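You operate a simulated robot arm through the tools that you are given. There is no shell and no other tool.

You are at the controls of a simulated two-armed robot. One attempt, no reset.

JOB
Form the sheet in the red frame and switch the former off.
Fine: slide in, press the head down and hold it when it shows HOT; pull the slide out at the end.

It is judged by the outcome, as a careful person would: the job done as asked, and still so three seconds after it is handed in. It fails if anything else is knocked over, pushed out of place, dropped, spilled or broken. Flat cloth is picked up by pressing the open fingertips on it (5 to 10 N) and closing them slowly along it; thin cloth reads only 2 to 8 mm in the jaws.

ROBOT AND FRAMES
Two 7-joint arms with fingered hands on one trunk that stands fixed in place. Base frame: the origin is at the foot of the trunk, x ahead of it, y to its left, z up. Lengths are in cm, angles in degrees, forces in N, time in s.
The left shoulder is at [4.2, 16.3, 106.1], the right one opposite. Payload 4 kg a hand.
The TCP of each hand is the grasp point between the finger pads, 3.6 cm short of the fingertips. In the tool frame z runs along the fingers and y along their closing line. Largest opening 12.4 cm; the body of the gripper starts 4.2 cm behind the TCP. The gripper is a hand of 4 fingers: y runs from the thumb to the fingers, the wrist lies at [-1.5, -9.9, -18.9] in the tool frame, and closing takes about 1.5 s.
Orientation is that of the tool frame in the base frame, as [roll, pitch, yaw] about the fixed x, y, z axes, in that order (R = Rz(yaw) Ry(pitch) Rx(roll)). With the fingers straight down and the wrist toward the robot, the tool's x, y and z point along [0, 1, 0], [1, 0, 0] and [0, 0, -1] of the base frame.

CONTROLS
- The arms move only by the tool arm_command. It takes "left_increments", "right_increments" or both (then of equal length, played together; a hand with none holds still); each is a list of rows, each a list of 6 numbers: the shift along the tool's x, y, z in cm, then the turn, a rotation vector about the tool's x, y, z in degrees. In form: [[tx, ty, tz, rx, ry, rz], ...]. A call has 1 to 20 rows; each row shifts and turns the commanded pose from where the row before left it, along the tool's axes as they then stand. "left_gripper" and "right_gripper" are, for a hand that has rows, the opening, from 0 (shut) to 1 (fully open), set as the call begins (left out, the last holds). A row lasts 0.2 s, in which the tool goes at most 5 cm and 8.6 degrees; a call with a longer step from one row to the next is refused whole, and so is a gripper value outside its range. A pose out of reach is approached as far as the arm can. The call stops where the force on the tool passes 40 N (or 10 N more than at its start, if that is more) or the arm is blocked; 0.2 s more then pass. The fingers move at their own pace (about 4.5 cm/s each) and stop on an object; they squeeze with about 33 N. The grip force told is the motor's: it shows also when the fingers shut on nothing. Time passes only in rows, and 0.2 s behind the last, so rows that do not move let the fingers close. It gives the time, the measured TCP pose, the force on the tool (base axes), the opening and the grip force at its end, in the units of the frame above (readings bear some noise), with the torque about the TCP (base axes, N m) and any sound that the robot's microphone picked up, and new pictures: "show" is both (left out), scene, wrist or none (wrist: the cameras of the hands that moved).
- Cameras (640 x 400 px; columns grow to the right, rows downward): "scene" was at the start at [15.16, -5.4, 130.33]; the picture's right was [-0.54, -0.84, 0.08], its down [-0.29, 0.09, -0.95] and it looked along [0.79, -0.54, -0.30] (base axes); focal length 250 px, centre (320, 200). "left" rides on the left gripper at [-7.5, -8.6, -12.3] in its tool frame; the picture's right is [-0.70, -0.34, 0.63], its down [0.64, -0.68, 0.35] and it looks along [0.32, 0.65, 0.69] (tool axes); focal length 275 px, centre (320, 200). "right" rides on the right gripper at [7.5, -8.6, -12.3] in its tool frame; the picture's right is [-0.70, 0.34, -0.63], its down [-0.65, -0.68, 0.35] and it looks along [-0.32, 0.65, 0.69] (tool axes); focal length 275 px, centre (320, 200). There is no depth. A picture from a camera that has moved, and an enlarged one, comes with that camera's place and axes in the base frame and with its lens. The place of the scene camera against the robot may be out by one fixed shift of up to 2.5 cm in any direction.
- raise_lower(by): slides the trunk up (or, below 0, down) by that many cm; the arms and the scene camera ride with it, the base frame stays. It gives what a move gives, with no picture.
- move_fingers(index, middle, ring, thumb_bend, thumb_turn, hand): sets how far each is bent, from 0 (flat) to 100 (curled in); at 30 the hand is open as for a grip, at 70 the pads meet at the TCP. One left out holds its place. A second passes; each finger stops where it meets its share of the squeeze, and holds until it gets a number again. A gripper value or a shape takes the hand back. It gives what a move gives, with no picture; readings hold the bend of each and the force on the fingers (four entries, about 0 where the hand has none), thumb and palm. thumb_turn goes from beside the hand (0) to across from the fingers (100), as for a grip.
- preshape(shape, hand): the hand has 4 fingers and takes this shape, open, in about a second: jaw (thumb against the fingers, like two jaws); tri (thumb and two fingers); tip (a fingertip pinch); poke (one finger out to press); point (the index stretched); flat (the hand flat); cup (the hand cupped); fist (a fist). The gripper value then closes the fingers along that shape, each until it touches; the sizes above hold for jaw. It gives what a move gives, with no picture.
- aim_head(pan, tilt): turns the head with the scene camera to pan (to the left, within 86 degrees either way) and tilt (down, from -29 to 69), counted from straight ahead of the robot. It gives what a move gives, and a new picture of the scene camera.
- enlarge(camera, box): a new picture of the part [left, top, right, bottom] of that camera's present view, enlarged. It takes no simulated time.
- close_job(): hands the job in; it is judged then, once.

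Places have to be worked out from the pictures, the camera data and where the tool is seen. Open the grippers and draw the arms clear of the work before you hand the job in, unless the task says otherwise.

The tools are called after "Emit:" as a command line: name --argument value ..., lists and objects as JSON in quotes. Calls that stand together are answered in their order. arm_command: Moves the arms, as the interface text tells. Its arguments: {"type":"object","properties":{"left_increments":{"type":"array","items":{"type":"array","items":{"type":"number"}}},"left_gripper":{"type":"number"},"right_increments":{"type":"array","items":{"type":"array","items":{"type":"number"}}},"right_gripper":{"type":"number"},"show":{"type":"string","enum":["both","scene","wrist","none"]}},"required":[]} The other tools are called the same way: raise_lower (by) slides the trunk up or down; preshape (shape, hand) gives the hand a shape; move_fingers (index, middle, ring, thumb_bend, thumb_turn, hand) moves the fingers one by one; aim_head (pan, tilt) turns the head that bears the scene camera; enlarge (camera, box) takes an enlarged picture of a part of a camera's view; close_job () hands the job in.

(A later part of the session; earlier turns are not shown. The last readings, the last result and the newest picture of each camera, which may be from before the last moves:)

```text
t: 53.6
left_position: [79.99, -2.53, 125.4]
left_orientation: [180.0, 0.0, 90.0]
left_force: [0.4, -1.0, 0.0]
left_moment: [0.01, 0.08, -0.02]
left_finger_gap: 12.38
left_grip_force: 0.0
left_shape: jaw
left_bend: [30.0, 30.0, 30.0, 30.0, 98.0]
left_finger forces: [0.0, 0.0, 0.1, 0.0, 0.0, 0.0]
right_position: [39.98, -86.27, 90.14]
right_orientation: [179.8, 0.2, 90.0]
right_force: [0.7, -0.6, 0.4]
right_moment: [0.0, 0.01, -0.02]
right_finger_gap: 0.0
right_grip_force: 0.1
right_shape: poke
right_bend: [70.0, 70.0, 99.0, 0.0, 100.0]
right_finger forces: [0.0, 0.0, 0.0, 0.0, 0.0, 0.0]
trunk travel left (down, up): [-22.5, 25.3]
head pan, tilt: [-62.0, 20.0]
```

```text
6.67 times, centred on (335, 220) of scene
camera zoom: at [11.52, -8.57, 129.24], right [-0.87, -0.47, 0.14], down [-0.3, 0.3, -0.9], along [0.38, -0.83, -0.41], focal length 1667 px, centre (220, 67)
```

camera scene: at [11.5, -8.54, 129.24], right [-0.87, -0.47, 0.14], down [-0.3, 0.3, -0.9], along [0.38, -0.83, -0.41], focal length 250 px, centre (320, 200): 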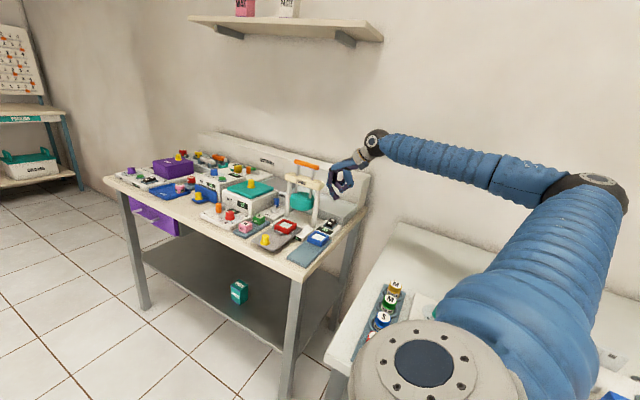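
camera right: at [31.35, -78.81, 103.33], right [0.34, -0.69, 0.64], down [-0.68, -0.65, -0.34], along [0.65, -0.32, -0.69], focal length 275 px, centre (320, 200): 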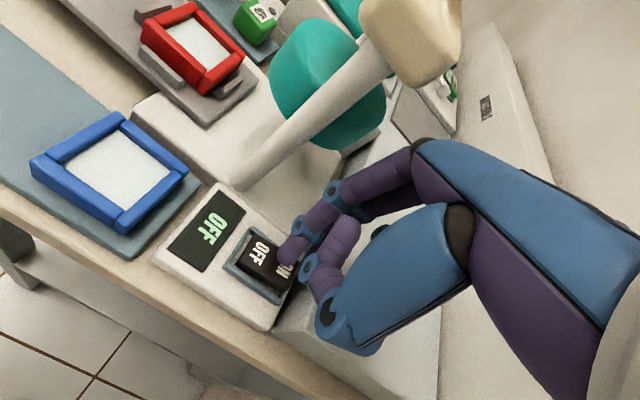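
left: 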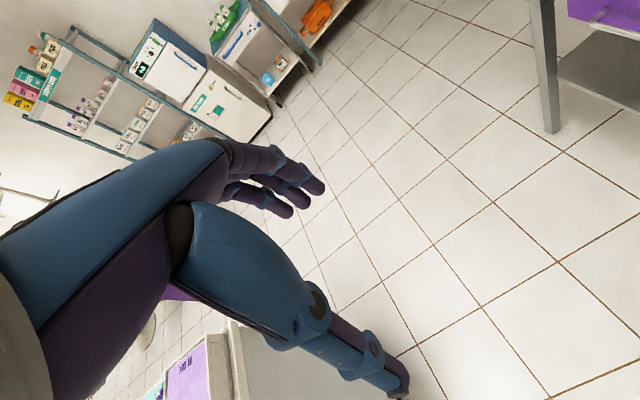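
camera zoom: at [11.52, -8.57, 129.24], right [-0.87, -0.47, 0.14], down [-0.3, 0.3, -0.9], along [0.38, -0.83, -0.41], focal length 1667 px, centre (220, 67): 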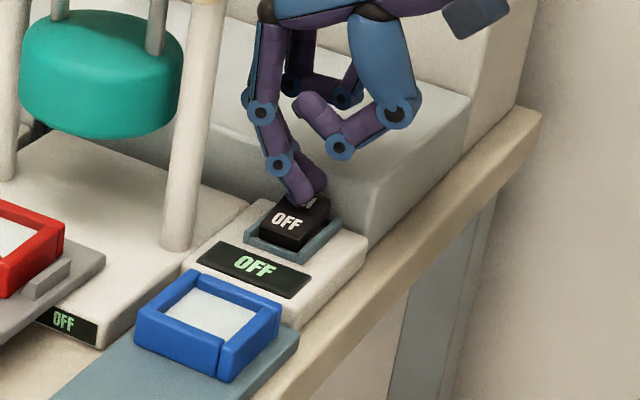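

No contact yet, but the tip is right at the ON label. I'll continue down in 0.3 cm steps.

Emit:
arm_command --right_increments '[[0, 0, 0.3, 0, 0, 0], [0, 0, 0.3, 0, 0, 0], [0, 0, 0, 0, 0, 0]]' --show "none"

Emit:
enlarge --camera "scene" --box '[310, 190, 360, 250]'

```text
t: 54.4
left_position: [80.12, -2.63, 125.51]
left_orientation: [179.9, 0.0, 90.0]
left_force: [-0.2, -0.1, -0.6]
left_moment: [0.0, -0.03, 0.01]
left_finger_gap: 12.38
left_grip_force: 0.0
left_shape: jaw
left_bend: [30.0, 30.0, 30.0, 30.0, 98.0]
left_finger forces: [0.1, 0.0, 0.0, 0.0, 0.0, 0.0]
right_position: [40.06, -86.3, 89.45]
right_orientation: [179.7, 0.2, 90.0]
right_force: [-0.2, 0.0, 0.9]
right_moment: [-0.01, -0.01, -0.01]
right_finger_gap: 0.0
right_grip_force: 0.1
right_shape: poke
right_bend: [70.0, 70.0, 99.0, 0.0, 100.0]
right_finger forces: [0.5, 0.6, 0.0, 0.1, 0.0, 0.0]
trunk travel left (down, up): [-22.5, 25.3]
head pan, tilt: [-62.0, 20.0]
```

```text
6.67 times, centred on (335, 220) of scene
camera zoom: at [11.51, -8.56, 129.24], right [-0.87, -0.47, 0.14], down [-0.3, 0.3, -0.9], along [0.38, -0.83, -0.41], focal length 1667 px, centre (220, 67)
```

zoom: 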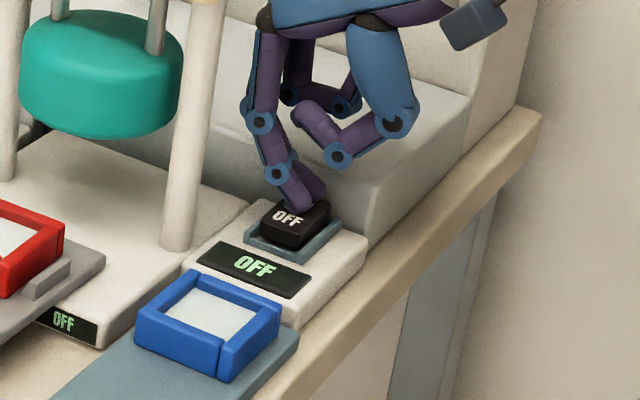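

The rocker is starting to tip under light contact (0.6 N). I'll press further.

Emit:
arm_command --right_increments '[[0, 0, 0.3, 0, 0, 0], [0, 0, 0.3, 0, 0, 0], [0, 0, 0, 0, 0, 0]]' --show "none"

Emit:
enlarge --camera "scene" --box '[310, 190, 360, 250]'

```text
t: 55.2
left_position: [80.04, -2.46, 125.54]
left_orientation: [-180.0, 0.1, 90.1]
left_force: [0.4, -0.2, 0.4]
left_moment: [0.02, -0.01, 0.01]
left_finger_gap: 12.37
left_grip_force: 0.0
left_shape: jaw
left_bend: [30.0, 30.0, 30.0, 30.0, 98.0]
left_finger forces: [0.0, 0.0, 0.0, 0.1, 0.0, 0.0]
right_position: [40.06, -86.28, 89.38]
right_orientation: [179.7, 0.3, 90.0]
right_force: [11.8, -6.1, 39.4]
right_moment: [-0.08, -0.34, -0.03]
right_finger_gap: 0.0
right_grip_force: 0.0
right_shape: poke
right_bend: [70.0, 70.0, 99.0, 0.0, 100.0]
right_finger forces: [35.8, 2.9, 0.0, 0.1, 0.1, 0.0]
trunk travel left (down, up): [-22.5, 25.3]
head pan, tilt: [-62.0, 20.0]
```

```text
6.67 times, centred on (335, 220) of scene
camera zoom: at [11.47, -8.31, 129.29], right [-0.87, -0.47, 0.14], down [-0.3, 0.3, -0.9], along [0.38, -0.83, -0.4], focal length 1667 px, centre (220, 67)
```

zoom: 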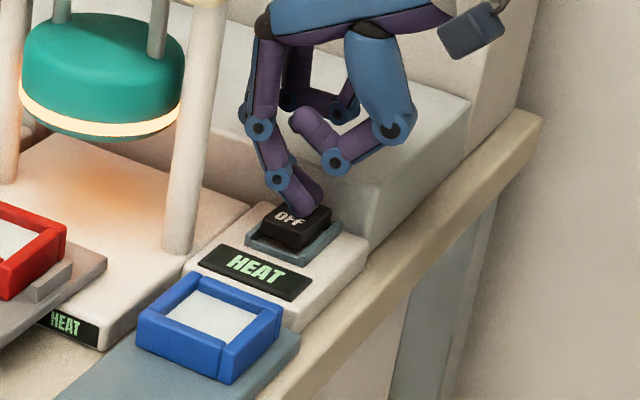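

The switch is ON: both displays read HEAT and the head's heater glows. I'll retract straight up above handle height, then swing round to the front of the slide's knob.

Emit:
arm_command --right_increments '[[0, 0, -3.9, 0, 0, 0], [0, 0, -3.9, 0, 0, 0], [0, 0, -3.9, 0, 0, 0], [0, 0, -3.9, 0, 0, 0], [0, 0, -3.9, 0, 0, 0], [0, 0, -3.9, 0, 0, 0], [3.85, 1.35, 0, 0, 0, 0], [3.85, 1.35, 0, 0, 0, 0], [3.85, 1.35, 0, 0, 0, 0], [3.85, 1.35, 0, 0, 0, 0], [3.85, 1.35, 0, 0, 0, 0], [3.85, 1.35, 0, 0, 0, 0], [3.85, 1.35, 0, 0, 0, 0], [3.85, 1.35, 0, 0, 0, 0], [0, 0, 3.5, 0, 0, 0], [0, 0, 3.5, 0, 0, 0], [0, 0, 3.5, 0, 0, 0], [0, 0, 0, 0, 0, 0]]' --show "wrist"

Emit:
enlarge --camera "scene" --box '[260, 170, 370, 280]'

```text
t: 59.0
left_position: [80.09, -2.71, 125.45]
left_orientation: [-179.9, 0.1, 90.0]
left_force: [0.3, -0.3, 0.8]
left_moment: [-0.02, -0.02, 0.05]
left_finger_gap: 12.38
left_grip_force: 0.1
left_shape: jaw
left_bend: [30.0, 30.0, 30.0, 30.0, 98.0]
left_finger forces: [0.1, 0.0, 0.1, 0.0, 0.1, 0.1]
right_position: [50.71, -55.4, 101.53]
right_orientation: [179.8, 0.3, 89.9]
right_force: [0.3, 0.5, -0.3]
right_moment: [0.01, 0.0, -0.05]
right_finger_gap: 0.0
right_grip_force: 0.1
right_shape: poke
right_bend: [70.0, 70.0, 99.0, 0.0, 100.0]
right_finger forces: [0.0, 0.0, 0.1, 0.0, 0.0, 0.1]
trunk travel left (down, up): [-22.5, 25.3]
head pan, tilt: [-62.0, 20.0]
camera right: at [42.12, -47.91, 113.71], right [0.34, -0.69, 0.64], down [-0.68, -0.65, -0.34], along [0.65, -0.32, -0.69], focal length 275 px, centre (320, 200)
```

right: 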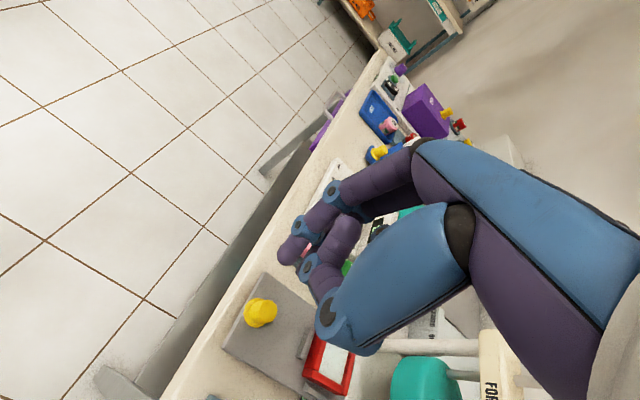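

```text
3.64 times, centred on (315, 225) of scene
camera zoom: at [11.52, -8.54, 129.24], right [-0.87, -0.47, 0.14], down [-0.3, 0.3, -0.9], along [0.38, -0.83, -0.41], focal length 909 px, centre (338, 109)
```

zoom: 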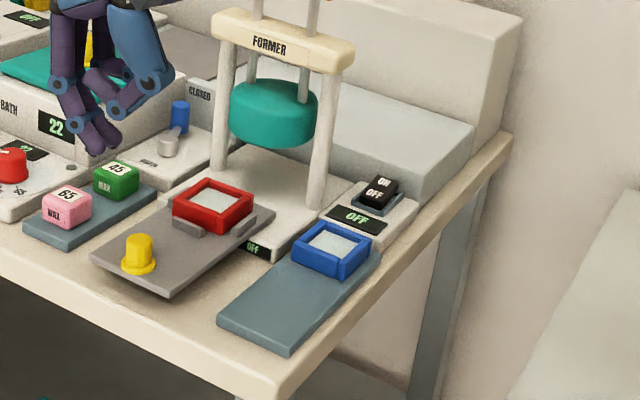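

The display has gone back to OFF: the rocker sprang back because the index finger, near the pivot, blocked its full travel. I'm already at the slide, so I'll push it in first and then press the switch properly with a single finger at the far end. Lowering in front of the knob now.

Emit:
arm_command --right_increments '[[0, 0, 3, 0, 0, 0], [0, 0, 3, 0, 0, 0], [0, 0, 3, 0, 0, 0], [0, 0, 2.2, 0, 0, 0], [0, 0, 1.0, 0, 0, 0], [0, 0, 0, 0, 0, 0]]' --show "wrist"

Emit:
enlarge --camera "scene" --box '[260, 190, 330, 280]'

Emit:
enlarge --camera "right" --box '[200, 180, 400, 380]'

```text
t: 60.4
left_position: [80.12, -2.68, 125.42]
left_orientation: [180.0, 0.0, 90.1]
left_force: [-0.1, 0.2, 0.5]
left_moment: [-0.04, -0.01, 0.06]
left_finger_gap: 12.37
left_grip_force: 0.0
left_shape: jaw
left_bend: [30.0, 30.0, 30.0, 30.0, 98.0]
left_finger forces: [0.0, 0.1, 0.1, 0.0, 0.0, 0.0]
right_position: [50.69, -55.51, 89.47]
right_orientation: [179.8, 0.2, 90.1]
right_force: [-0.4, -0.1, 0.0]
right_moment: [0.0, 0.02, 0.0]
right_finger_gap: 0.0
right_grip_force: 0.1
right_shape: poke
right_bend: [70.0, 70.0, 99.0, 0.0, 100.0]
right_finger forces: [0.0, 0.0, 0.0, 0.1, 0.0, 0.1]
trunk travel left (down, up): [-22.5, 25.3]
head pan, tilt: [-62.0, 20.0]
camera right: at [42.16, -47.95, 101.6], right [0.34, -0.69, 0.64], down [-0.68, -0.65, -0.35], along [0.65, -0.32, -0.69], focal length 275 px, centre (320, 200)
```

right: 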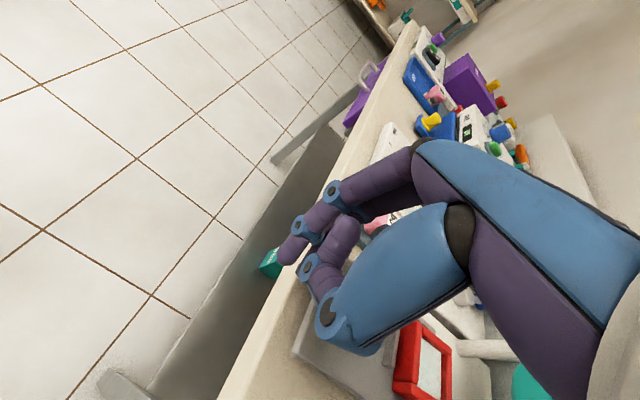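

```text
4.44 times, centred on (295, 235) of scene
camera zoom: at [11.52, -8.56, 129.24], right [-0.87, -0.47, 0.14], down [-0.3, 0.3, -0.9], along [0.38, -0.83, -0.41], focal length 1111 px, centre (431, 44)
```

zoom: 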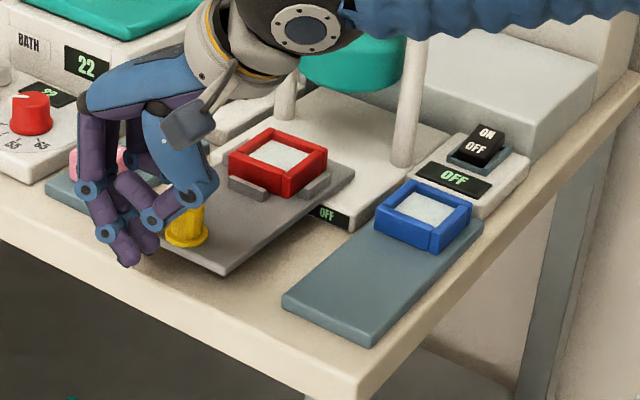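

```text
2.00 times, centred on (300, 280) of right
camera zoom: at [42.16, -47.95, 101.6], right [0.34, -0.69, 0.64], down [-0.68, -0.65, -0.35], along [0.65, -0.32, -0.69], focal length 551 px, centre (360, 40)
```

zoom: 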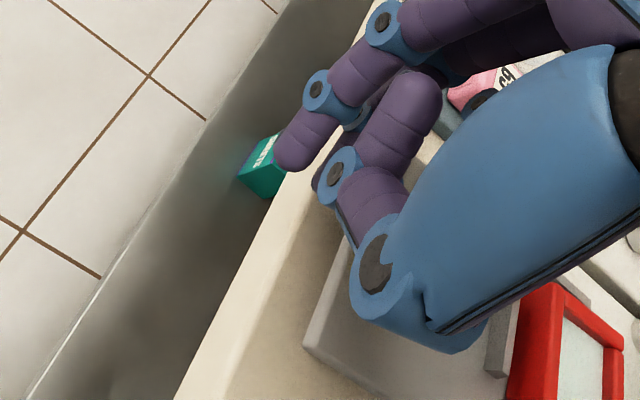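

The fingertip is in line with the knob. I'll push the slide in along −y, watching the force and picture.

Emit:
arm_command --right_increments '[[-1, 0, 0, 0, 0, 0], [-1, 0, 0, 0, 0, 0], [-1, 0, 0, 0, 0, 0], [-1, 0, 0, 0, 0, 0], [-1, 0, 0, 0, 0, 0], [0, 0, 0, 0, 0, 0]]' --show "none"

Emit:
enlarge --camera "scene" --box '[260, 190, 330, 280]'

```text
t: 61.8
left_position: [80.13, -2.68, 125.32]
left_orientation: [179.9, -0.1, 90.1]
left_force: [-0.1, 0.6, 0.0]
left_moment: [0.03, -0.02, 0.0]
left_finger_gap: 12.36
left_grip_force: 0.2
left_shape: jaw
left_bend: [30.0, 30.0, 30.0, 30.0, 98.0]
left_finger forces: [0.0, 0.1, 0.1, 0.0, 0.1, 0.1]
right_position: [50.69, -60.5, 89.41]
right_orientation: [180.0, 0.2, 90.0]
right_force: [0.8, 0.2, -1.0]
right_moment: [0.01, 0.02, 0.05]
right_finger_gap: 0.0
right_grip_force: 0.0
right_shape: poke
right_bend: [70.0, 70.0, 99.0, 0.0, 100.0]
right_finger forces: [0.0, 0.5, 0.0, 0.0, 0.0, 0.0]
trunk travel left (down, up): [-22.5, 25.3]
head pan, tilt: [-62.0, 20.0]
```

```text
4.44 times, centred on (295, 235) of scene
camera zoom: at [11.53, -8.56, 129.23], right [-0.87, -0.47, 0.14], down [-0.3, 0.3, -0.9], along [0.38, -0.83, -0.41], focal length 1111 px, centre (431, 44)
```

zoom: 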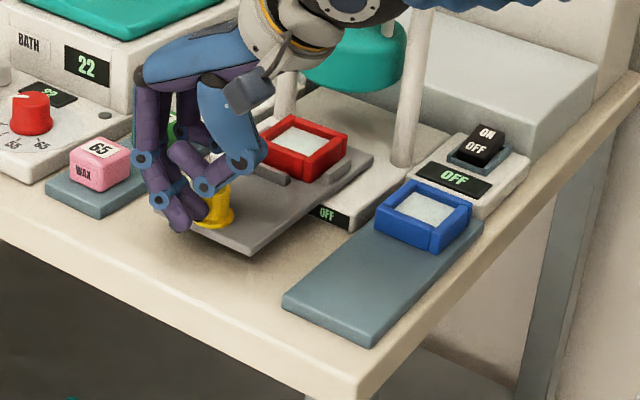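

It's moving in smoothly under light force. I'll continue.

Emit:
arm_command --right_increments '[[-1, 0, 0, 0, 0, 0], [-1, 0, 0, 0, 0, 0], [-1, 0, 0, 0, 0, 0], [-1, 0, 0, 0, 0, 0], [-1, 0, 0, 0, 0, 0], [0, 0, 0, 0, 0, 0]]' --show "none"

Emit:
enlarge --camera "scene" --box '[260, 170, 350, 270]'

```text
t: 63.2
left_position: [80.06, -2.69, 125.47]
left_orientation: [-180.0, 0.1, 90.0]
left_force: [-0.8, 0.1, 0.0]
left_moment: [-0.02, 0.04, -0.01]
left_finger_gap: 12.36
left_grip_force: 0.1
left_shape: jaw
left_bend: [30.0, 30.0, 30.0, 30.0, 98.0]
left_finger forces: [0.0, 0.1, 0.1, 0.1, 0.0, 0.0]
right_position: [50.83, -65.58, 89.46]
right_orientation: [179.8, 0.3, 90.0]
right_force: [0.1, 0.5, -0.1]
right_moment: [-0.02, 0.0, -0.01]
right_finger_gap: 0.0
right_grip_force: 0.1
right_shape: poke
right_bend: [70.0, 70.0, 99.0, 0.0, 100.0]
right_finger forces: [0.1, 0.2, 0.0, 0.0, 0.0, 0.0]
trunk travel left (down, up): [-22.5, 25.3]
head pan, tilt: [-62.0, 20.0]
```

```text
4.00 times, centred on (305, 220) of scene
camera zoom: at [11.52, -8.55, 129.24], right [-0.87, -0.47, 0.14], down [-0.3, 0.3, -0.9], along [0.38, -0.83, -0.41], focal length 1000 px, centre (380, 120)
```

zoom: 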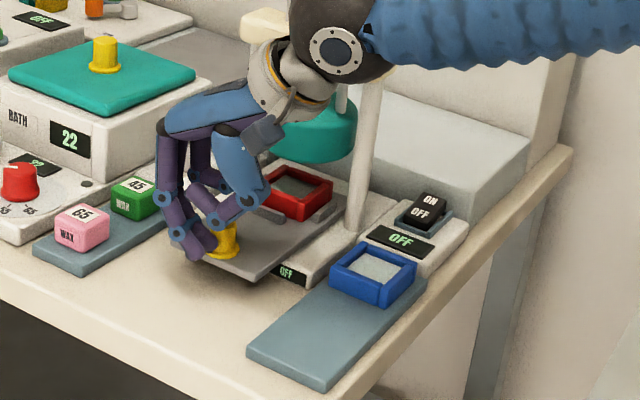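

Emit:
arm_command --right_increments '[[-0.6, 0, 0, 0, 0, 0], [-0.6, 0, 0, 0, 0, 0], [-0.5, 0, 0, 0, 0, 0], [0, 0, 0, 0, 0, 0]]' --show "none"

Emit:
arm_command --right_increments '[[-0.4, 0, 0, 0, 0, 0], [-0.3, 0, 0, 0, 0, 0], [0, 0, 0, 0, 0, 0]]' --show "none"

Emit:
enlarge --camera "scene" --box '[260, 170, 350, 270]'

```text
t: 64.2
left_position: [80.06, -2.72, 125.4]
left_orientation: [180.0, 0.0, 90.0]
left_force: [-0.5, -0.5, 0.5]
left_moment: [0.01, 0.01, 0.01]
left_finger_gap: 12.37
left_grip_force: 0.0
left_shape: jaw
left_bend: [30.0, 30.0, 30.0, 30.0, 98.0]
left_finger forces: [0.0, 0.1, 0.1, 0.1, 0.0, 0.1]
right_position: [50.8, -67.32, 89.55]
right_orientation: [179.9, 0.3, 89.9]
right_force: [0.0, 0.8, 0.5]
right_moment: [0.01, 0.05, -0.01]
right_finger_gap: 0.0
right_grip_force: 0.0
right_shape: poke
right_bend: [70.0, 70.0, 99.0, 0.0, 100.0]
right_finger forces: [0.1, 0.3, 0.1, 0.0, 0.0, 0.0]
trunk travel left (down, up): [-22.5, 25.3]
head pan, tilt: [-62.0, 20.0]
```

```text
t: 65.0
left_position: [80.08, -2.38, 125.49]
left_orientation: [180.0, 0.1, 90.1]
left_force: [-0.6, 0.3, 0.7]
left_moment: [-0.02, -0.01, -0.02]
left_finger_gap: 12.36
left_grip_force: 0.0
left_shape: jaw
left_bend: [30.0, 30.0, 30.0, 30.0, 98.0]
left_finger forces: [0.0, 0.1, 0.0, 0.0, 0.1, 0.0]
right_position: [50.82, -67.57, 89.53]
right_orientation: [179.9, 0.3, 90.2]
right_force: [-2.6, 31.1, -2.6]
right_moment: [1.0, 0.11, -0.05]
right_finger_gap: 0.0
right_grip_force: 0.1
right_shape: poke
right_bend: [70.0, 70.0, 99.0, 0.0, 100.0]
right_finger forces: [0.1, 31.0, 0.0, 0.1, 0.1, 0.0]
trunk travel left (down, up): [-22.5, 25.3]
head pan, tilt: [-62.0, 20.0]
```

```text
4.00 times, centred on (305, 220) of scene
camera zoom: at [11.52, -8.33, 129.24], right [-0.87, -0.47, 0.14], down [-0.3, 0.3, -0.9], along [0.38, -0.83, -0.4], focal length 1000 px, centre (380, 120)
```

zoom: 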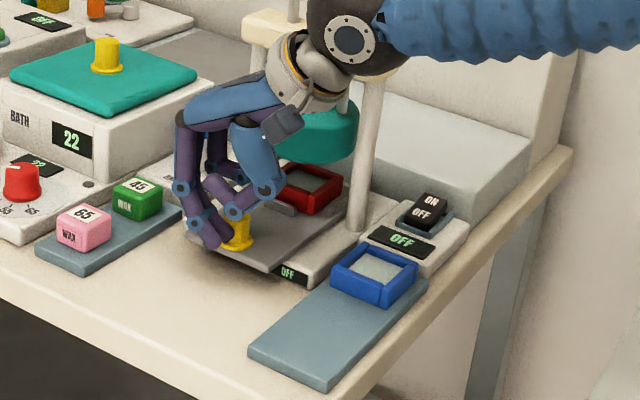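

The slide has reached its inner stop. I'll back off, rise above handle height and move back over the rocker, then curl the index so that only the middle finger pokes.

Emit:
arm_command --right_increments '[[1.5, 0, 0, 0, 0, 0], [0, 0, -4, 0, 0, 0], [0, 0, -4, 0, 0, 0], [0, 0, -4, 0, 0, 0], [0, 0, -4, 0, 0, 0], [0, 0, -4, 0, 0, 0], [0, 0, -4, 0, 0, 0], [-4.03, -2.13, 0, 0, 0, 0], [-4.03, -2.13, 0, 0, 0, 0], [-4.03, -2.13, 0, 0, 0, 0], [-4.03, -2.13, 0, 0, 0, 0], [-4.03, -2.13, 0, 0, 0, 0], [0, 0, 0, 0, 0, 0]]' --show "none"

Emit:
move_fingers --hand "right" --index 100

Emit:
enlarge --camera "right" --box '[200, 150, 420, 360]'

Emit:
enlarge --camera "scene" --box '[270, 130, 370, 260]'

```text
t: 67.8
left_position: [80.06, -2.62, 125.35]
left_orientation: [180.0, 0.0, 90.0]
left_force: [0.3, 0.1, 0.1]
left_moment: [-0.01, 0.02, 0.0]
left_finger_gap: 12.39
left_grip_force: 0.0
left_shape: jaw
left_bend: [30.0, 30.0, 30.0, 30.0, 98.0]
left_finger forces: [0.0, 0.0, 0.1, 0.0, 0.1, 0.0]
right_position: [40.06, -86.4, 113.51]
right_orientation: [179.9, 0.3, 90.1]
right_force: [0.2, -0.3, 0.5]
right_moment: [-0.05, -0.01, -0.02]
right_finger_gap: 0.0
right_grip_force: 0.0
right_shape: poke
right_bend: [70.0, 70.0, 99.0, 0.0, 100.0]
right_finger forces: [0.1, 0.0, 0.0, 0.0, 0.0, 0.0]
trunk travel left (down, up): [-22.5, 25.3]
head pan, tilt: [-62.0, 20.0]
```

```text
t: 68.8
left_position: [80.04, -2.66, 125.31]
left_orientation: [179.9, 0.0, 90.0]
left_force: [-0.2, -0.3, -0.2]
left_moment: [-0.04, 0.01, 0.01]
left_finger_gap: 12.39
left_grip_force: 0.1
left_shape: jaw
left_bend: [30.0, 30.0, 30.0, 30.0, 98.0]
left_finger forces: [0.1, 0.1, 0.0, 0.0, 0.1, 0.0]
right_position: [40.06, -86.33, 113.53]
right_orientation: [179.9, 0.2, 90.1]
right_force: [-0.1, 0.1, -0.7]
right_moment: [-0.01, 0.03, -0.03]
right_finger_gap: 2.08
right_grip_force: 0.0
right_shape: fingers
right_bend: [79.0, 70.0, 99.0, 0.0, 100.0]
right_finger forces: [0.0, 0.0, 0.1, 0.0, 0.0, 0.0]
trunk travel left (down, up): [-22.5, 25.3]
head pan, tilt: [-62.0, 20.0]
```

```text
1.90 times, centred on (310, 255) of right
camera zoom: at [31.48, -78.93, 125.64], right [0.34, -0.69, 0.64], down [-0.68, -0.65, -0.34], along [0.65, -0.32, -0.69], focal length 524 px, centre (339, 95)
```

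zoom: 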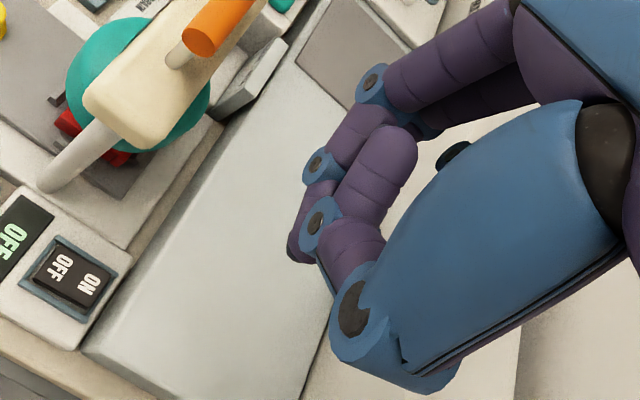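

```text
3.08 times, centred on (320, 195) of scene
camera zoom: at [11.52, -8.57, 129.23], right [-0.87, -0.47, 0.14], down [-0.3, 0.3, -0.9], along [0.38, -0.83, -0.41], focal length 769 px, centre (320, 215)
```

zoom: 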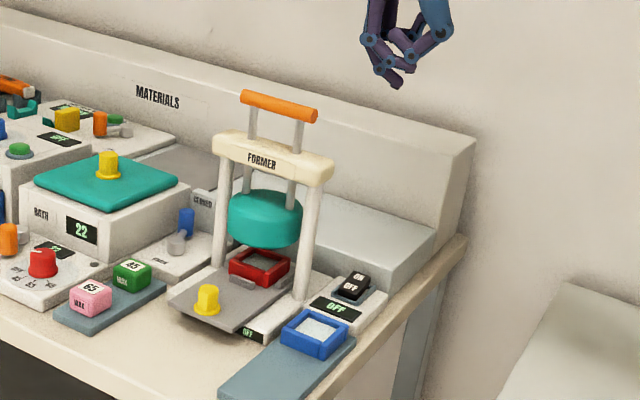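

The index is curled away: its tip is about 3 cm above the middle tip, so the middle finger alone will poke. I'll descend to just above the ON end.

Emit:
arm_command --right_increments '[[0.15, 0.1, 4.3, 0, 0, 0], [0, 0, 4.4, 0, 0, 0], [0, 0, 4.4, 0, 0, 0], [0, 0, 4.4, 0, 0, 0], [0, 0, 4.0, 0, 0, 0], [0, 0, 1.2, 0, 0, 0], [0, 0, 0, 0, 0, 0]]' --show "none"

Emit:
enlarge --camera "scene" --box '[310, 190, 360, 250]'

Emit:
enlarge --camera "right" --box '[200, 180, 380, 360]'

```text
t: 70.4
left_position: [80.08, -2.7, 125.41]
left_orientation: [180.0, 0.0, 90.0]
left_force: [-0.2, 0.8, -0.2]
left_moment: [-0.02, 0.02, 0.01]
left_finger_gap: 12.39
left_grip_force: 0.1
left_shape: jaw
left_bend: [30.0, 30.0, 30.0, 30.0, 98.0]
left_finger forces: [0.1, 0.1, 0.0, 0.0, 0.0, 0.0]
right_position: [40.22, -86.41, 90.79]
right_orientation: [179.9, 0.2, 89.9]
right_force: [0.5, 0.3, 0.6]
right_moment: [-0.01, 0.0, 0.0]
right_finger_gap: 2.08
right_grip_force: 0.0
right_shape: fingers
right_bend: [79.0, 70.0, 99.0, 0.0, 100.0]
right_finger forces: [0.1, 0.0, 0.0, 0.0, 0.1, 0.0]
trunk travel left (down, up): [-22.5, 25.3]
head pan, tilt: [-62.0, 20.0]
```

```text
6.67 times, centred on (335, 220) of scene
camera zoom: at [11.51, -8.57, 129.24], right [-0.87, -0.47, 0.14], down [-0.3, 0.3, -0.9], along [0.38, -0.83, -0.41], focal length 1667 px, centre (220, 67)
```

zoom: 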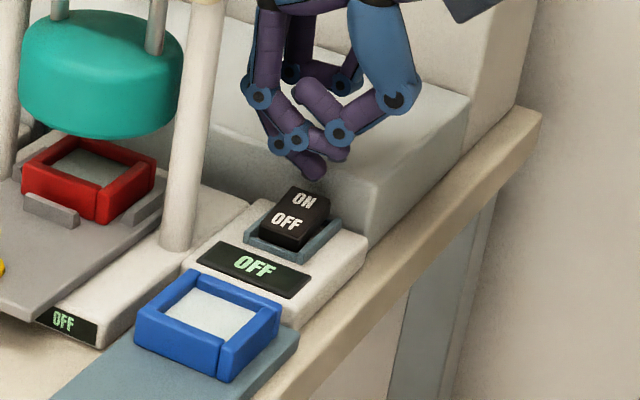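

```text
2.22 times, centred on (290, 270) of right
camera zoom: at [31.59, -78.88, 102.96], right [0.34, -0.69, 0.64], down [-0.68, -0.65, -0.34], along [0.65, -0.32, -0.69], focal length 612 px, centre (387, 44)
```

zoom: 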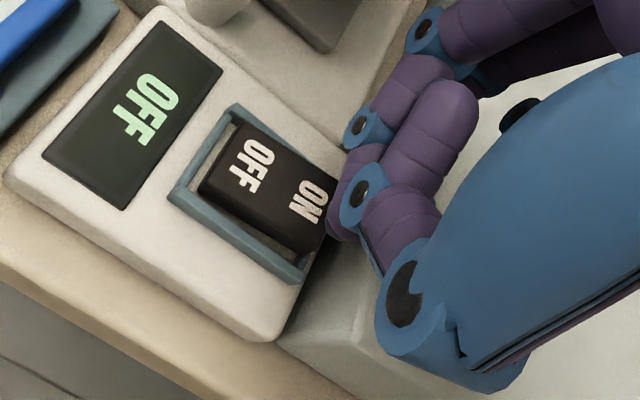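

The tip would land right at the far edge. I'll shift +0.5 in y so that it lands on the ON label, then press down in steps.

Emit:
arm_command --right_increments '[[0.5, -0.1, 0, 0, 0, 0], [0, 0, 0.5, 0, 0, 0], [0, 0, 0.4, 0, 0, 0], [0, 0, 0.4, 0, 0, 0], [0, 0, 0, 0, 0, 0]]' --show "none"

Emit:
enlarge --camera "scene" --box '[310, 190, 360, 250]'

```text
t: 71.6
left_position: [80.12, -2.63, 125.49]
left_orientation: [-179.9, 0.0, 90.0]
left_force: [-0.6, 0.1, -1.2]
left_moment: [-0.02, -0.03, 0.01]
left_finger_gap: 12.4
left_grip_force: 0.1
left_shape: jaw
left_bend: [30.0, 30.0, 30.0, 30.0, 98.0]
left_finger forces: [0.0, 0.1, 0.0, 0.1, 0.0, 0.0]
right_position: [40.1, -85.96, 89.6]
right_orientation: [179.8, 0.3, 90.0]
right_force: [0.6, 0.1, 2.2]
right_moment: [-0.05, 0.0, 0.01]
right_finger_gap: 2.11
right_grip_force: 0.8
right_shape: fingers
right_bend: [79.0, 70.0, 99.0, 0.0, 100.0]
right_finger forces: [0.0, 1.8, 0.0, 0.1, 0.1, 0.0]
trunk travel left (down, up): [-22.5, 25.3]
head pan, tilt: [-62.0, 20.0]
```

```text
6.67 times, centred on (335, 220) of scene
camera zoom: at [11.51, -8.55, 129.24], right [-0.87, -0.47, 0.14], down [-0.3, 0.3, -0.9], along [0.38, -0.83, -0.41], focal length 1667 px, centre (220, 67)
```

zoom: 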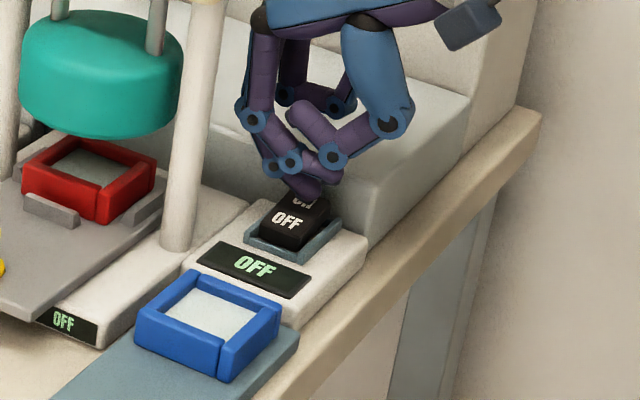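

Contact with 1.8 N. I'll press on until the rocker is fully over.

Emit:
arm_command --right_increments '[[0, 0, 0.35, 0, 0, 0], [0, 0, 0.35, 0, 0, 0], [0, 0, 0.3, 0, 0, 0], [0, 0, 0, 0, 0, 0]]' --show "none"

Emit:
enlarge --camera "scene" --box '[310, 190, 360, 250]'

```text
t: 72.6
left_position: [80.05, -2.47, 125.57]
left_orientation: [-180.0, 0.0, 90.0]
left_force: [0.0, -1.0, -0.5]
left_moment: [0.01, 0.02, 0.0]
left_finger_gap: 12.35
left_grip_force: 0.1
left_shape: jaw
left_bend: [30.0, 30.0, 30.0, 30.0, 98.0]
left_finger forces: [0.0, 0.0, 0.0, 0.0, 0.0, 0.0]
right_position: [40.15, -85.89, 88.67]
right_orientation: [179.8, 0.3, 90.0]
right_force: [5.5, -2.5, 15.1]
right_moment: [-0.17, -0.03, 0.06]
right_finger_gap: 2.08
right_grip_force: 7.8
right_shape: fingers
right_bend: [79.0, 70.0, 99.0, 0.0, 100.0]
right_finger forces: [0.0, 15.3, 0.0, 0.1, 0.0, 0.0]
trunk travel left (down, up): [-22.5, 25.3]
head pan, tilt: [-62.0, 20.0]
```

```text
6.67 times, centred on (335, 220) of scene
camera zoom: at [11.5, -8.48, 129.26], right [-0.87, -0.47, 0.14], down [-0.3, 0.3, -0.9], along [0.38, -0.83, -0.41], focal length 1667 px, centre (220, 67)
```

zoom: 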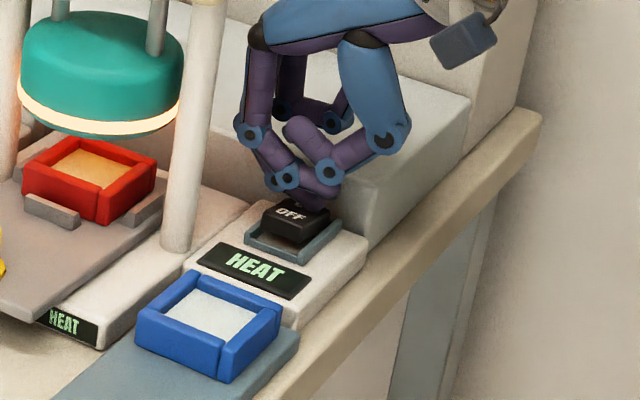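

HEAT again, with the frame under the glowing head. I'll press 0.2 cm more to make sure it latches, then lift off and check that it stays on.

Emit:
arm_command --right_increments '[[0, 0, 0.25, 0, 0, 0], [0, 0, 0, 0, 0, 0], [0, 0, -1.0, 0, 0, 0], [0, 0, -2.0, 0, 0, 0], [0, 0, -3.0, 0, 0, 0]]' --show "none"

Emit:
enlarge --camera "scene" --box '[290, 180, 360, 250]'

```text
t: 73.8
left_position: [80.21, -2.66, 125.48]
left_orientation: [180.0, 0.0, 89.9]
left_force: [0.4, -0.2, 0.3]
left_moment: [0.01, -0.04, -0.03]
left_finger_gap: 12.33
left_grip_force: 0.0
left_shape: jaw
left_bend: [30.0, 30.0, 30.0, 30.0, 98.0]
left_finger forces: [0.0, 0.0, 0.0, 0.0, 0.1, 0.0]
right_position: [40.1, -85.92, 94.28]
right_orientation: [180.0, 0.2, 90.1]
right_force: [0.2, 0.0, -0.1]
right_moment: [0.0, -0.01, -0.02]
right_finger_gap: 2.09
right_grip_force: 0.1
right_shape: fingers
right_bend: [79.0, 70.0, 99.0, 0.0, 100.0]
right_finger forces: [0.0, 0.0, 0.0, 0.0, 0.0, 0.0]
trunk travel left (down, up): [-22.5, 25.3]
head pan, tilt: [-62.0, 20.0]
```

```text
5.71 times, centred on (325, 215) of scene
camera zoom: at [11.5, -8.54, 129.24], right [-0.87, -0.47, 0.14], down [-0.3, 0.3, -0.9], along [0.38, -0.83, -0.41], focal length 1429 px, centre (291, 114)
```

zoom: 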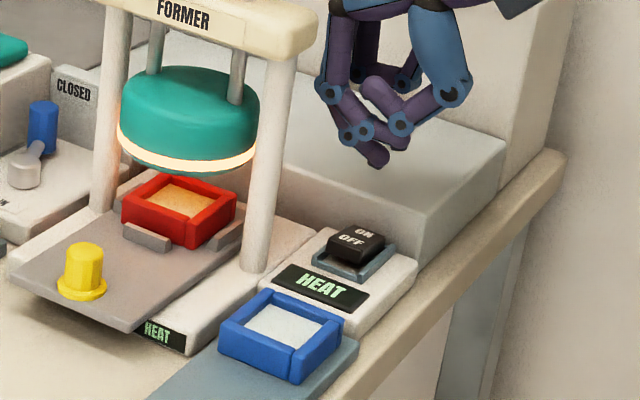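

Latched: it stays on HEAT. I'll now go up and over to the handle, and restore the index finger so that the two fingertips straddle the handle bar.

Emit:
arm_command --right_increments '[[0, 0, -4.0, 0, 0, 0], [0, 0, -4.0, 0, 0, 0], [0, 0, -4.0, 0, 0, 0], [0, 0, -4.0, 0, 0, 0], [0, 0, -3.8, 0, 0, 0], [1.97, 3.63, 0, 0, 0, 0], [1.97, 3.63, 0, 0, 0, 0], [1.97, 3.63, 0, 0, 0, 0]]' --show "none"

Emit:
move_fingers --hand "right" --index 70 --middle 70

Emit:
enlarge --camera "scene" --box '[270, 130, 370, 260]'

Emit:
enlarge --camera "right" --box '[200, 150, 400, 360]'

```text
t: 75.6
left_position: [80.23, -2.84, 125.13]
left_orientation: [-179.7, -0.1, 90.1]
left_force: [0.4, 0.0, -0.2]
left_moment: [0.02, -0.01, 0.02]
left_finger_gap: 12.35
left_grip_force: 0.1
left_shape: jaw
left_bend: [30.0, 30.0, 30.0, 30.0, 98.0]
left_finger forces: [0.1, 0.1, 0.0, 0.1, 0.1, 0.0]
right_position: [51.0, -80.01, 114.14]
right_orientation: [179.9, 0.2, 89.8]
right_force: [-0.4, 0.4, 1.0]
right_moment: [-0.02, 0.0, 0.01]
right_finger_gap: 2.11
right_grip_force: 0.1
right_shape: fingers
right_bend: [79.0, 70.0, 99.0, 0.0, 100.0]
right_finger forces: [0.1, 0.0, 0.1, 0.1, 0.0, 0.0]
trunk travel left (down, up): [-22.5, 25.3]
head pan, tilt: [-62.0, 20.0]
```

```text
t: 76.6
left_position: [80.07, -2.7, 125.34]
left_orientation: [-180.0, 0.1, 89.9]
left_force: [-0.8, -0.4, 0.5]
left_moment: [-0.01, 0.01, 0.0]
left_finger_gap: 12.38
left_grip_force: 0.1
left_shape: jaw
left_bend: [30.0, 30.0, 30.0, 30.0, 98.0]
left_finger forces: [0.0, 0.0, 0.0, 0.1, 0.0, 0.0]
right_position: [51.04, -79.94, 114.08]
right_orientation: [179.9, 0.2, 89.9]
right_force: [-0.2, -0.1, 0.0]
right_moment: [0.04, -0.01, 0.0]
right_finger_gap: 3.7
right_grip_force: 0.0
right_shape: fingers
right_bend: [70.0, 70.0, 99.0, 0.0, 100.0]
right_finger forces: [0.0, 0.0, 0.0, 0.0, 0.0, 0.0]
trunk travel left (down, up): [-22.5, 25.3]
head pan, tilt: [-62.0, 20.0]
```

```text
3.08 times, centred on (320, 195) of scene
camera zoom: at [11.52, -8.57, 129.23], right [-0.87, -0.47, 0.14], down [-0.3, 0.3, -0.9], along [0.38, -0.83, -0.41], focal length 769 px, centre (320, 215)
```

zoom: 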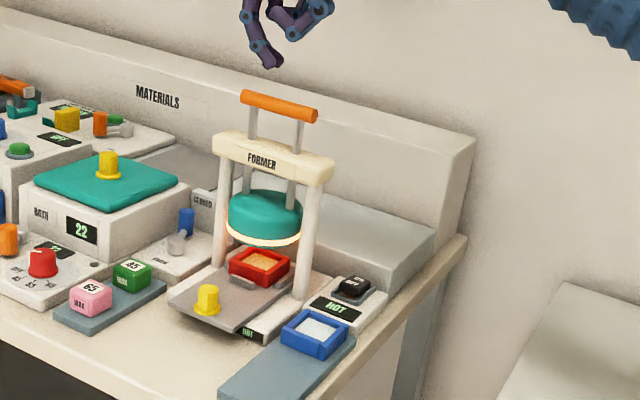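

```text
1.90 times, centred on (300, 255) of right
camera zoom: at [42.44, -72.4, 126.32], right [0.34, -0.69, 0.64], down [-0.68, -0.65, -0.34], along [0.65, -0.32, -0.69], focal length 524 px, centre (358, 95)
```

zoom: 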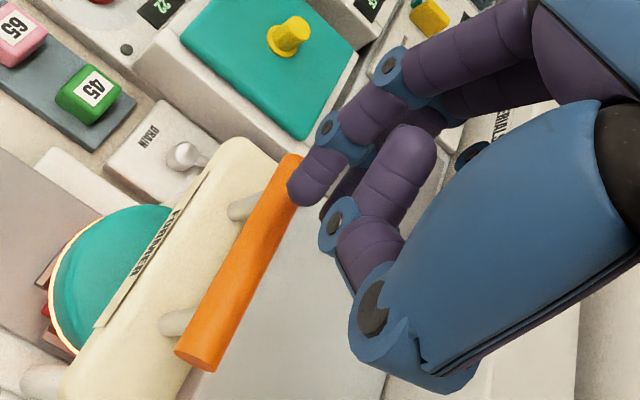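

It already reads HOT, and the fingertips are aligned over the handle at (51, −79.9). Pressing down now.

Emit:
arm_command --right_increments '[[0, 0, 2.0, 0, 0, 0], [0, 0, 0.7, 0, 0, 0], [0, 0, 0.7, 0, 0, 0], [0, 0, 0.7, 0, 0, 0], [0, 0, 0.7, 0, 0, 0], [0, 0, 0.7, 0, 0, 0], [0, 0, 0.7, 0, 0, 0], [0, 0, 0.7, 0, 0, 0]]' --show "none"

Emit:
enlarge --camera "scene" --box '[280, 140, 360, 250]'

```text
t: 78.4
left_position: [80.01, -2.62, 125.51]
left_orientation: [-180.0, 0.1, 90.0]
left_force: [-0.9, -0.3, 0.3]
left_moment: [-0.01, -0.03, 0.01]
left_finger_gap: 12.36
left_grip_force: 0.0
left_shape: jaw
left_bend: [30.0, 30.0, 30.0, 30.0, 98.0]
left_finger forces: [0.0, 0.1, 0.0, 0.1, 0.0, 0.0]
right_position: [50.95, -80.0, 107.2]
right_orientation: [179.8, 0.3, 90.0]
right_force: [2.3, 0.5, 6.9]
right_moment: [-0.02, -0.07, -0.02]
right_finger_gap: 3.69
right_grip_force: 3.3
right_shape: fingers
right_bend: [70.0, 71.0, 99.0, 0.0, 100.0]
right_finger forces: [0.1, 6.4, 0.0, 0.0, 0.0, 0.1]
trunk travel left (down, up): [-22.5, 25.3]
head pan, tilt: [-62.0, 20.0]
```

```text
3.64 times, centred on (320, 195) of scene
camera zoom: at [11.51, -8.52, 129.24], right [-0.87, -0.47, 0.14], down [-0.3, 0.3, -0.9], along [0.38, -0.83, -0.41], focal length 909 px, centre (320, 218)
```

zoom: 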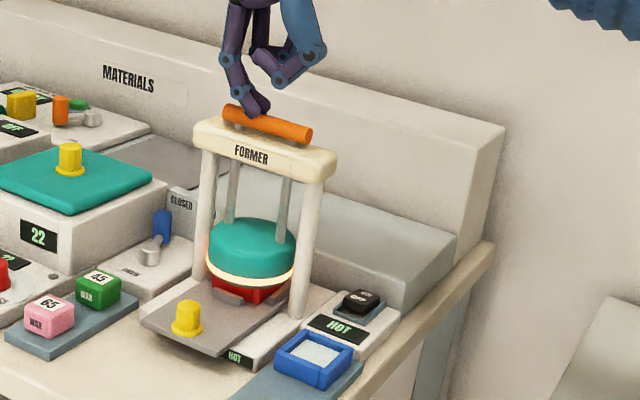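

The head is coming down onto the frame (7 N). I'll press on to its stop and hold.

Emit:
arm_command --right_increments '[[0, 0, 0.4, 0, 0, 0], [0, 0, 0.4, 0, 0, 0], [0, 0, 0.3, 0, 0, 0], [0, 0, 0, 0, 0, 0]]' --show "none"

Emit:
enlarge --camera "scene" --box '[280, 140, 360, 250]'

```text
t: 79.4
left_position: [80.09, -2.51, 125.44]
left_orientation: [180.0, 0.1, 90.0]
left_force: [0.7, 0.1, -0.6]
left_moment: [-0.02, -0.03, -0.01]
left_finger_gap: 12.39
left_grip_force: 0.0
left_shape: jaw
left_bend: [30.0, 30.0, 30.0, 30.0, 98.0]
left_finger forces: [0.0, 0.1, 0.1, 0.0, 0.1, 0.0]
right_position: [50.98, -79.76, 106.22]
right_orientation: [179.8, 0.2, 90.0]
right_force: [7.8, -2.3, 22.2]
right_moment: [-0.2, -0.34, 0.0]
right_finger_gap: 3.71
right_grip_force: 11.3
right_shape: fingers
right_bend: [70.0, 75.0, 99.0, 0.0, 100.0]
right_finger forces: [0.0, 22.8, 0.0, 0.0, 0.0, 0.0]
trunk travel left (down, up): [-22.5, 25.3]
head pan, tilt: [-62.0, 20.0]
```

```text
3.64 times, centred on (320, 195) of scene
camera zoom: at [11.49, -8.42, 129.26], right [-0.87, -0.47, 0.14], down [-0.3, 0.3, -0.9], along [0.38, -0.83, -0.4], focal length 909 px, centre (320, 218)
```

zoom: 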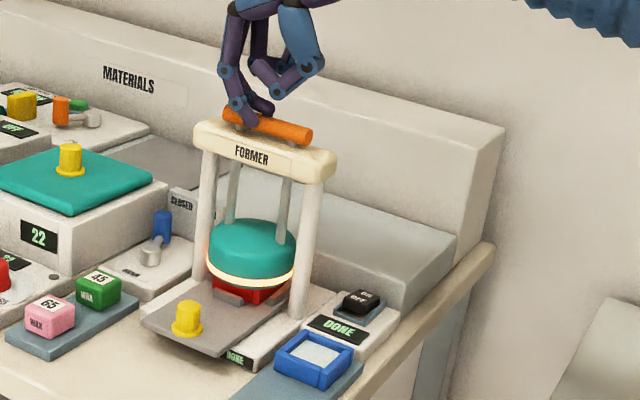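

The display reads DONE. I'll lift the hand straight up off the handle and see whether the head rises.

Emit:
arm_command --right_increments '[[0, 0, -0.8, 0, 0, 0], [0, 0, -1.5, 0, 0, 0], [0, 0, -3.0, 0, 0, 0], [0, 0, -4.0, 0, 0, 0], [0, 0, 0, 0, 0, 0]]' --show "none"

Emit:
enlarge --camera "scene" --box '[270, 130, 370, 260]'

```text
t: 80.6
left_position: [80.08, -2.68, 125.42]
left_orientation: [179.9, 0.0, 90.1]
left_force: [0.8, -0.1, 0.1]
left_moment: [-0.01, -0.01, -0.03]
left_finger_gap: 12.35
left_grip_force: 0.1
left_shape: jaw
left_bend: [30.0, 30.0, 30.0, 30.0, 98.0]
left_finger forces: [0.0, 0.1, 0.1, 0.1, 0.1, 0.0]
right_position: [51.0, -80.05, 115.37]
right_orientation: [179.9, 0.1, 90.1]
right_force: [0.1, 0.1, 0.6]
right_moment: [-0.02, -0.01, -0.01]
right_finger_gap: 3.7
right_grip_force: 0.1
right_shape: fingers
right_bend: [70.0, 70.0, 99.0, 0.0, 100.0]
right_finger forces: [0.1, 0.0, 0.0, 0.0, 0.0, 0.0]
trunk travel left (down, up): [-22.5, 25.3]
head pan, tilt: [-62.0, 20.0]
```

```text
3.08 times, centred on (320, 195) of scene
camera zoom: at [11.51, -8.58, 129.23], right [-0.87, -0.47, 0.14], down [-0.3, 0.3, -0.9], along [0.38, -0.83, -0.41], focal length 769 px, centre (320, 215)
```

zoom: 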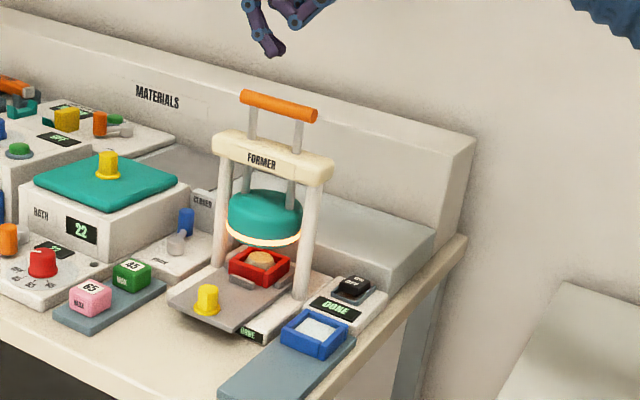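

The head has risen and the sheet is formed as a dome, showing DONE. Now I'll switch off promptly: move over the OFF side of the rocker with the index curled, and the hand yawed to 70° to keep its knuckles away from the post.

Emit:
arm_command --right_increments '[[-1.17, -3.52, 0, 0, 0, 0], [-1.17, -3.52, 0, 0, 0, 0], [-1.17, -3.52, 0, 0, 0, 0], [0, 0, 0, 0, 0, 6.67], [0, 0, 0, 0, 0, 6.67], [0, 0, 0, 0, 0, 6.67]]' --show "none"

Emit:
move_fingers --hand "right" --index 100

Emit:
arm_command --right_increments '[[0, 0, 4, 0, 0, 0], [0, 0, 4, 0, 0, 0], [0, 0, 4, 0, 0, 0], [0, 0, 4, 0, 0, 0], [0, 0, 4, 0, 0, 0], [0, 0, 3, 0, 0, 0], [0, 0, 0, 0, 0, 0]]' --show "none"

Emit:
enlarge --camera "scene" --box '[290, 180, 360, 250]'

Emit:
enlarge --camera "right" --box '[180, 150, 380, 360]'

```text
t: 82.0
left_position: [80.1, -2.63, 125.4]
left_orientation: [-179.9, 0.0, 90.1]
left_force: [0.2, 0.2, 1.2]
left_moment: [0.01, 0.02, 0.01]
left_finger_gap: 12.36
left_grip_force: 0.0
left_shape: jaw
left_bend: [30.0, 30.0, 30.0, 30.0, 98.0]
left_finger forces: [0.1, 0.0, 0.0, 0.0, 0.0, 0.0]
right_position: [40.51, -83.34, 115.42]
right_orientation: [179.8, 0.2, 69.9]
right_force: [0.7, 0.4, 0.4]
right_moment: [0.04, 0.01, 0.0]
right_finger_gap: 3.67
right_grip_force: 0.1
right_shape: fingers
right_bend: [70.0, 70.0, 99.0, 0.0, 100.0]
right_finger forces: [0.0, 0.0, 0.0, 0.1, 0.0, 0.1]
trunk travel left (down, up): [-22.5, 25.3]
head pan, tilt: [-62.0, 20.0]
```

```text
t: 83.0
left_position: [80.11, -2.72, 125.42]
left_orientation: [180.0, 0.0, 90.0]
left_force: [-0.1, -0.1, 0.1]
left_moment: [0.01, 0.03, 0.04]
left_finger_gap: 12.37
left_grip_force: 0.0
left_shape: jaw
left_bend: [30.0, 30.0, 30.0, 30.0, 98.0]
left_finger forces: [0.0, 0.1, 0.0, 0.0, 0.0, 0.0]
right_position: [40.42, -83.4, 115.31]
right_orientation: [179.8, 0.2, 70.0]
right_force: [-0.6, 0.9, 0.5]
right_moment: [-0.02, -0.03, 0.0]
right_finger_gap: 2.01
right_grip_force: 0.0
right_shape: fingers
right_bend: [80.0, 70.0, 99.0, 0.0, 100.0]
right_finger forces: [0.0, 0.1, 0.0, 0.0, 0.1, 0.0]
trunk travel left (down, up): [-22.5, 25.3]
head pan, tilt: [-62.0, 20.0]
```

```text
t: 84.6
left_position: [80.02, -2.74, 125.37]
left_orientation: [-179.9, 0.0, 90.0]
left_force: [-0.1, -0.4, 0.3]
left_moment: [0.01, -0.02, 0.04]
left_finger_gap: 12.35
left_grip_force: 0.0
left_shape: jaw
left_bend: [30.0, 30.0, 30.0, 30.0, 98.0]
left_finger forces: [0.0, 0.0, 0.0, 0.1, 0.1, 0.0]
right_position: [40.48, -83.63, 92.32]
right_orientation: [179.9, 0.2, 70.0]
right_force: [-0.3, -2.8, -0.1]
right_moment: [0.18, -0.06, -0.05]
right_finger_gap: 2.01
right_grip_force: 1.6
right_shape: fingers
right_bend: [80.0, 70.0, 99.0, 0.0, 100.0]
right_finger forces: [0.0, 0.1, 0.1, 0.0, 0.1, 2.7]
trunk travel left (down, up): [-22.5, 25.3]
head pan, tilt: [-62.0, 20.0]
```

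```text
5.71 times, centred on (325, 215) of scene
camera zoom: at [11.5, -8.58, 129.24], right [-0.87, -0.47, 0.14], down [-0.3, 0.3, -0.9], along [0.38, -0.83, -0.41], focal length 1429 px, centre (291, 114)
```

zoom: 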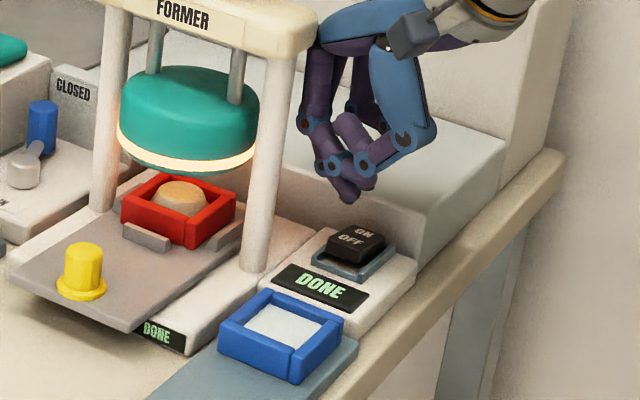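

```text
1.90 times, centred on (280, 255) of right
camera zoom: at [34.92, -73.6, 104.44], right [0.08, -0.77, 0.64], down [-0.86, -0.37, -0.35], along [0.5, -0.52, -0.69], focal length 524 px, centre (396, 95)
```

zoom: 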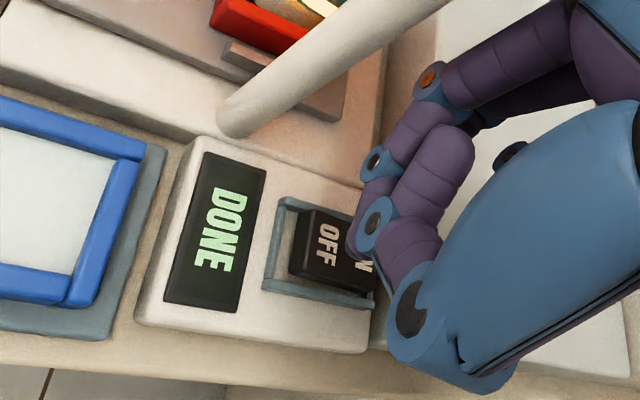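

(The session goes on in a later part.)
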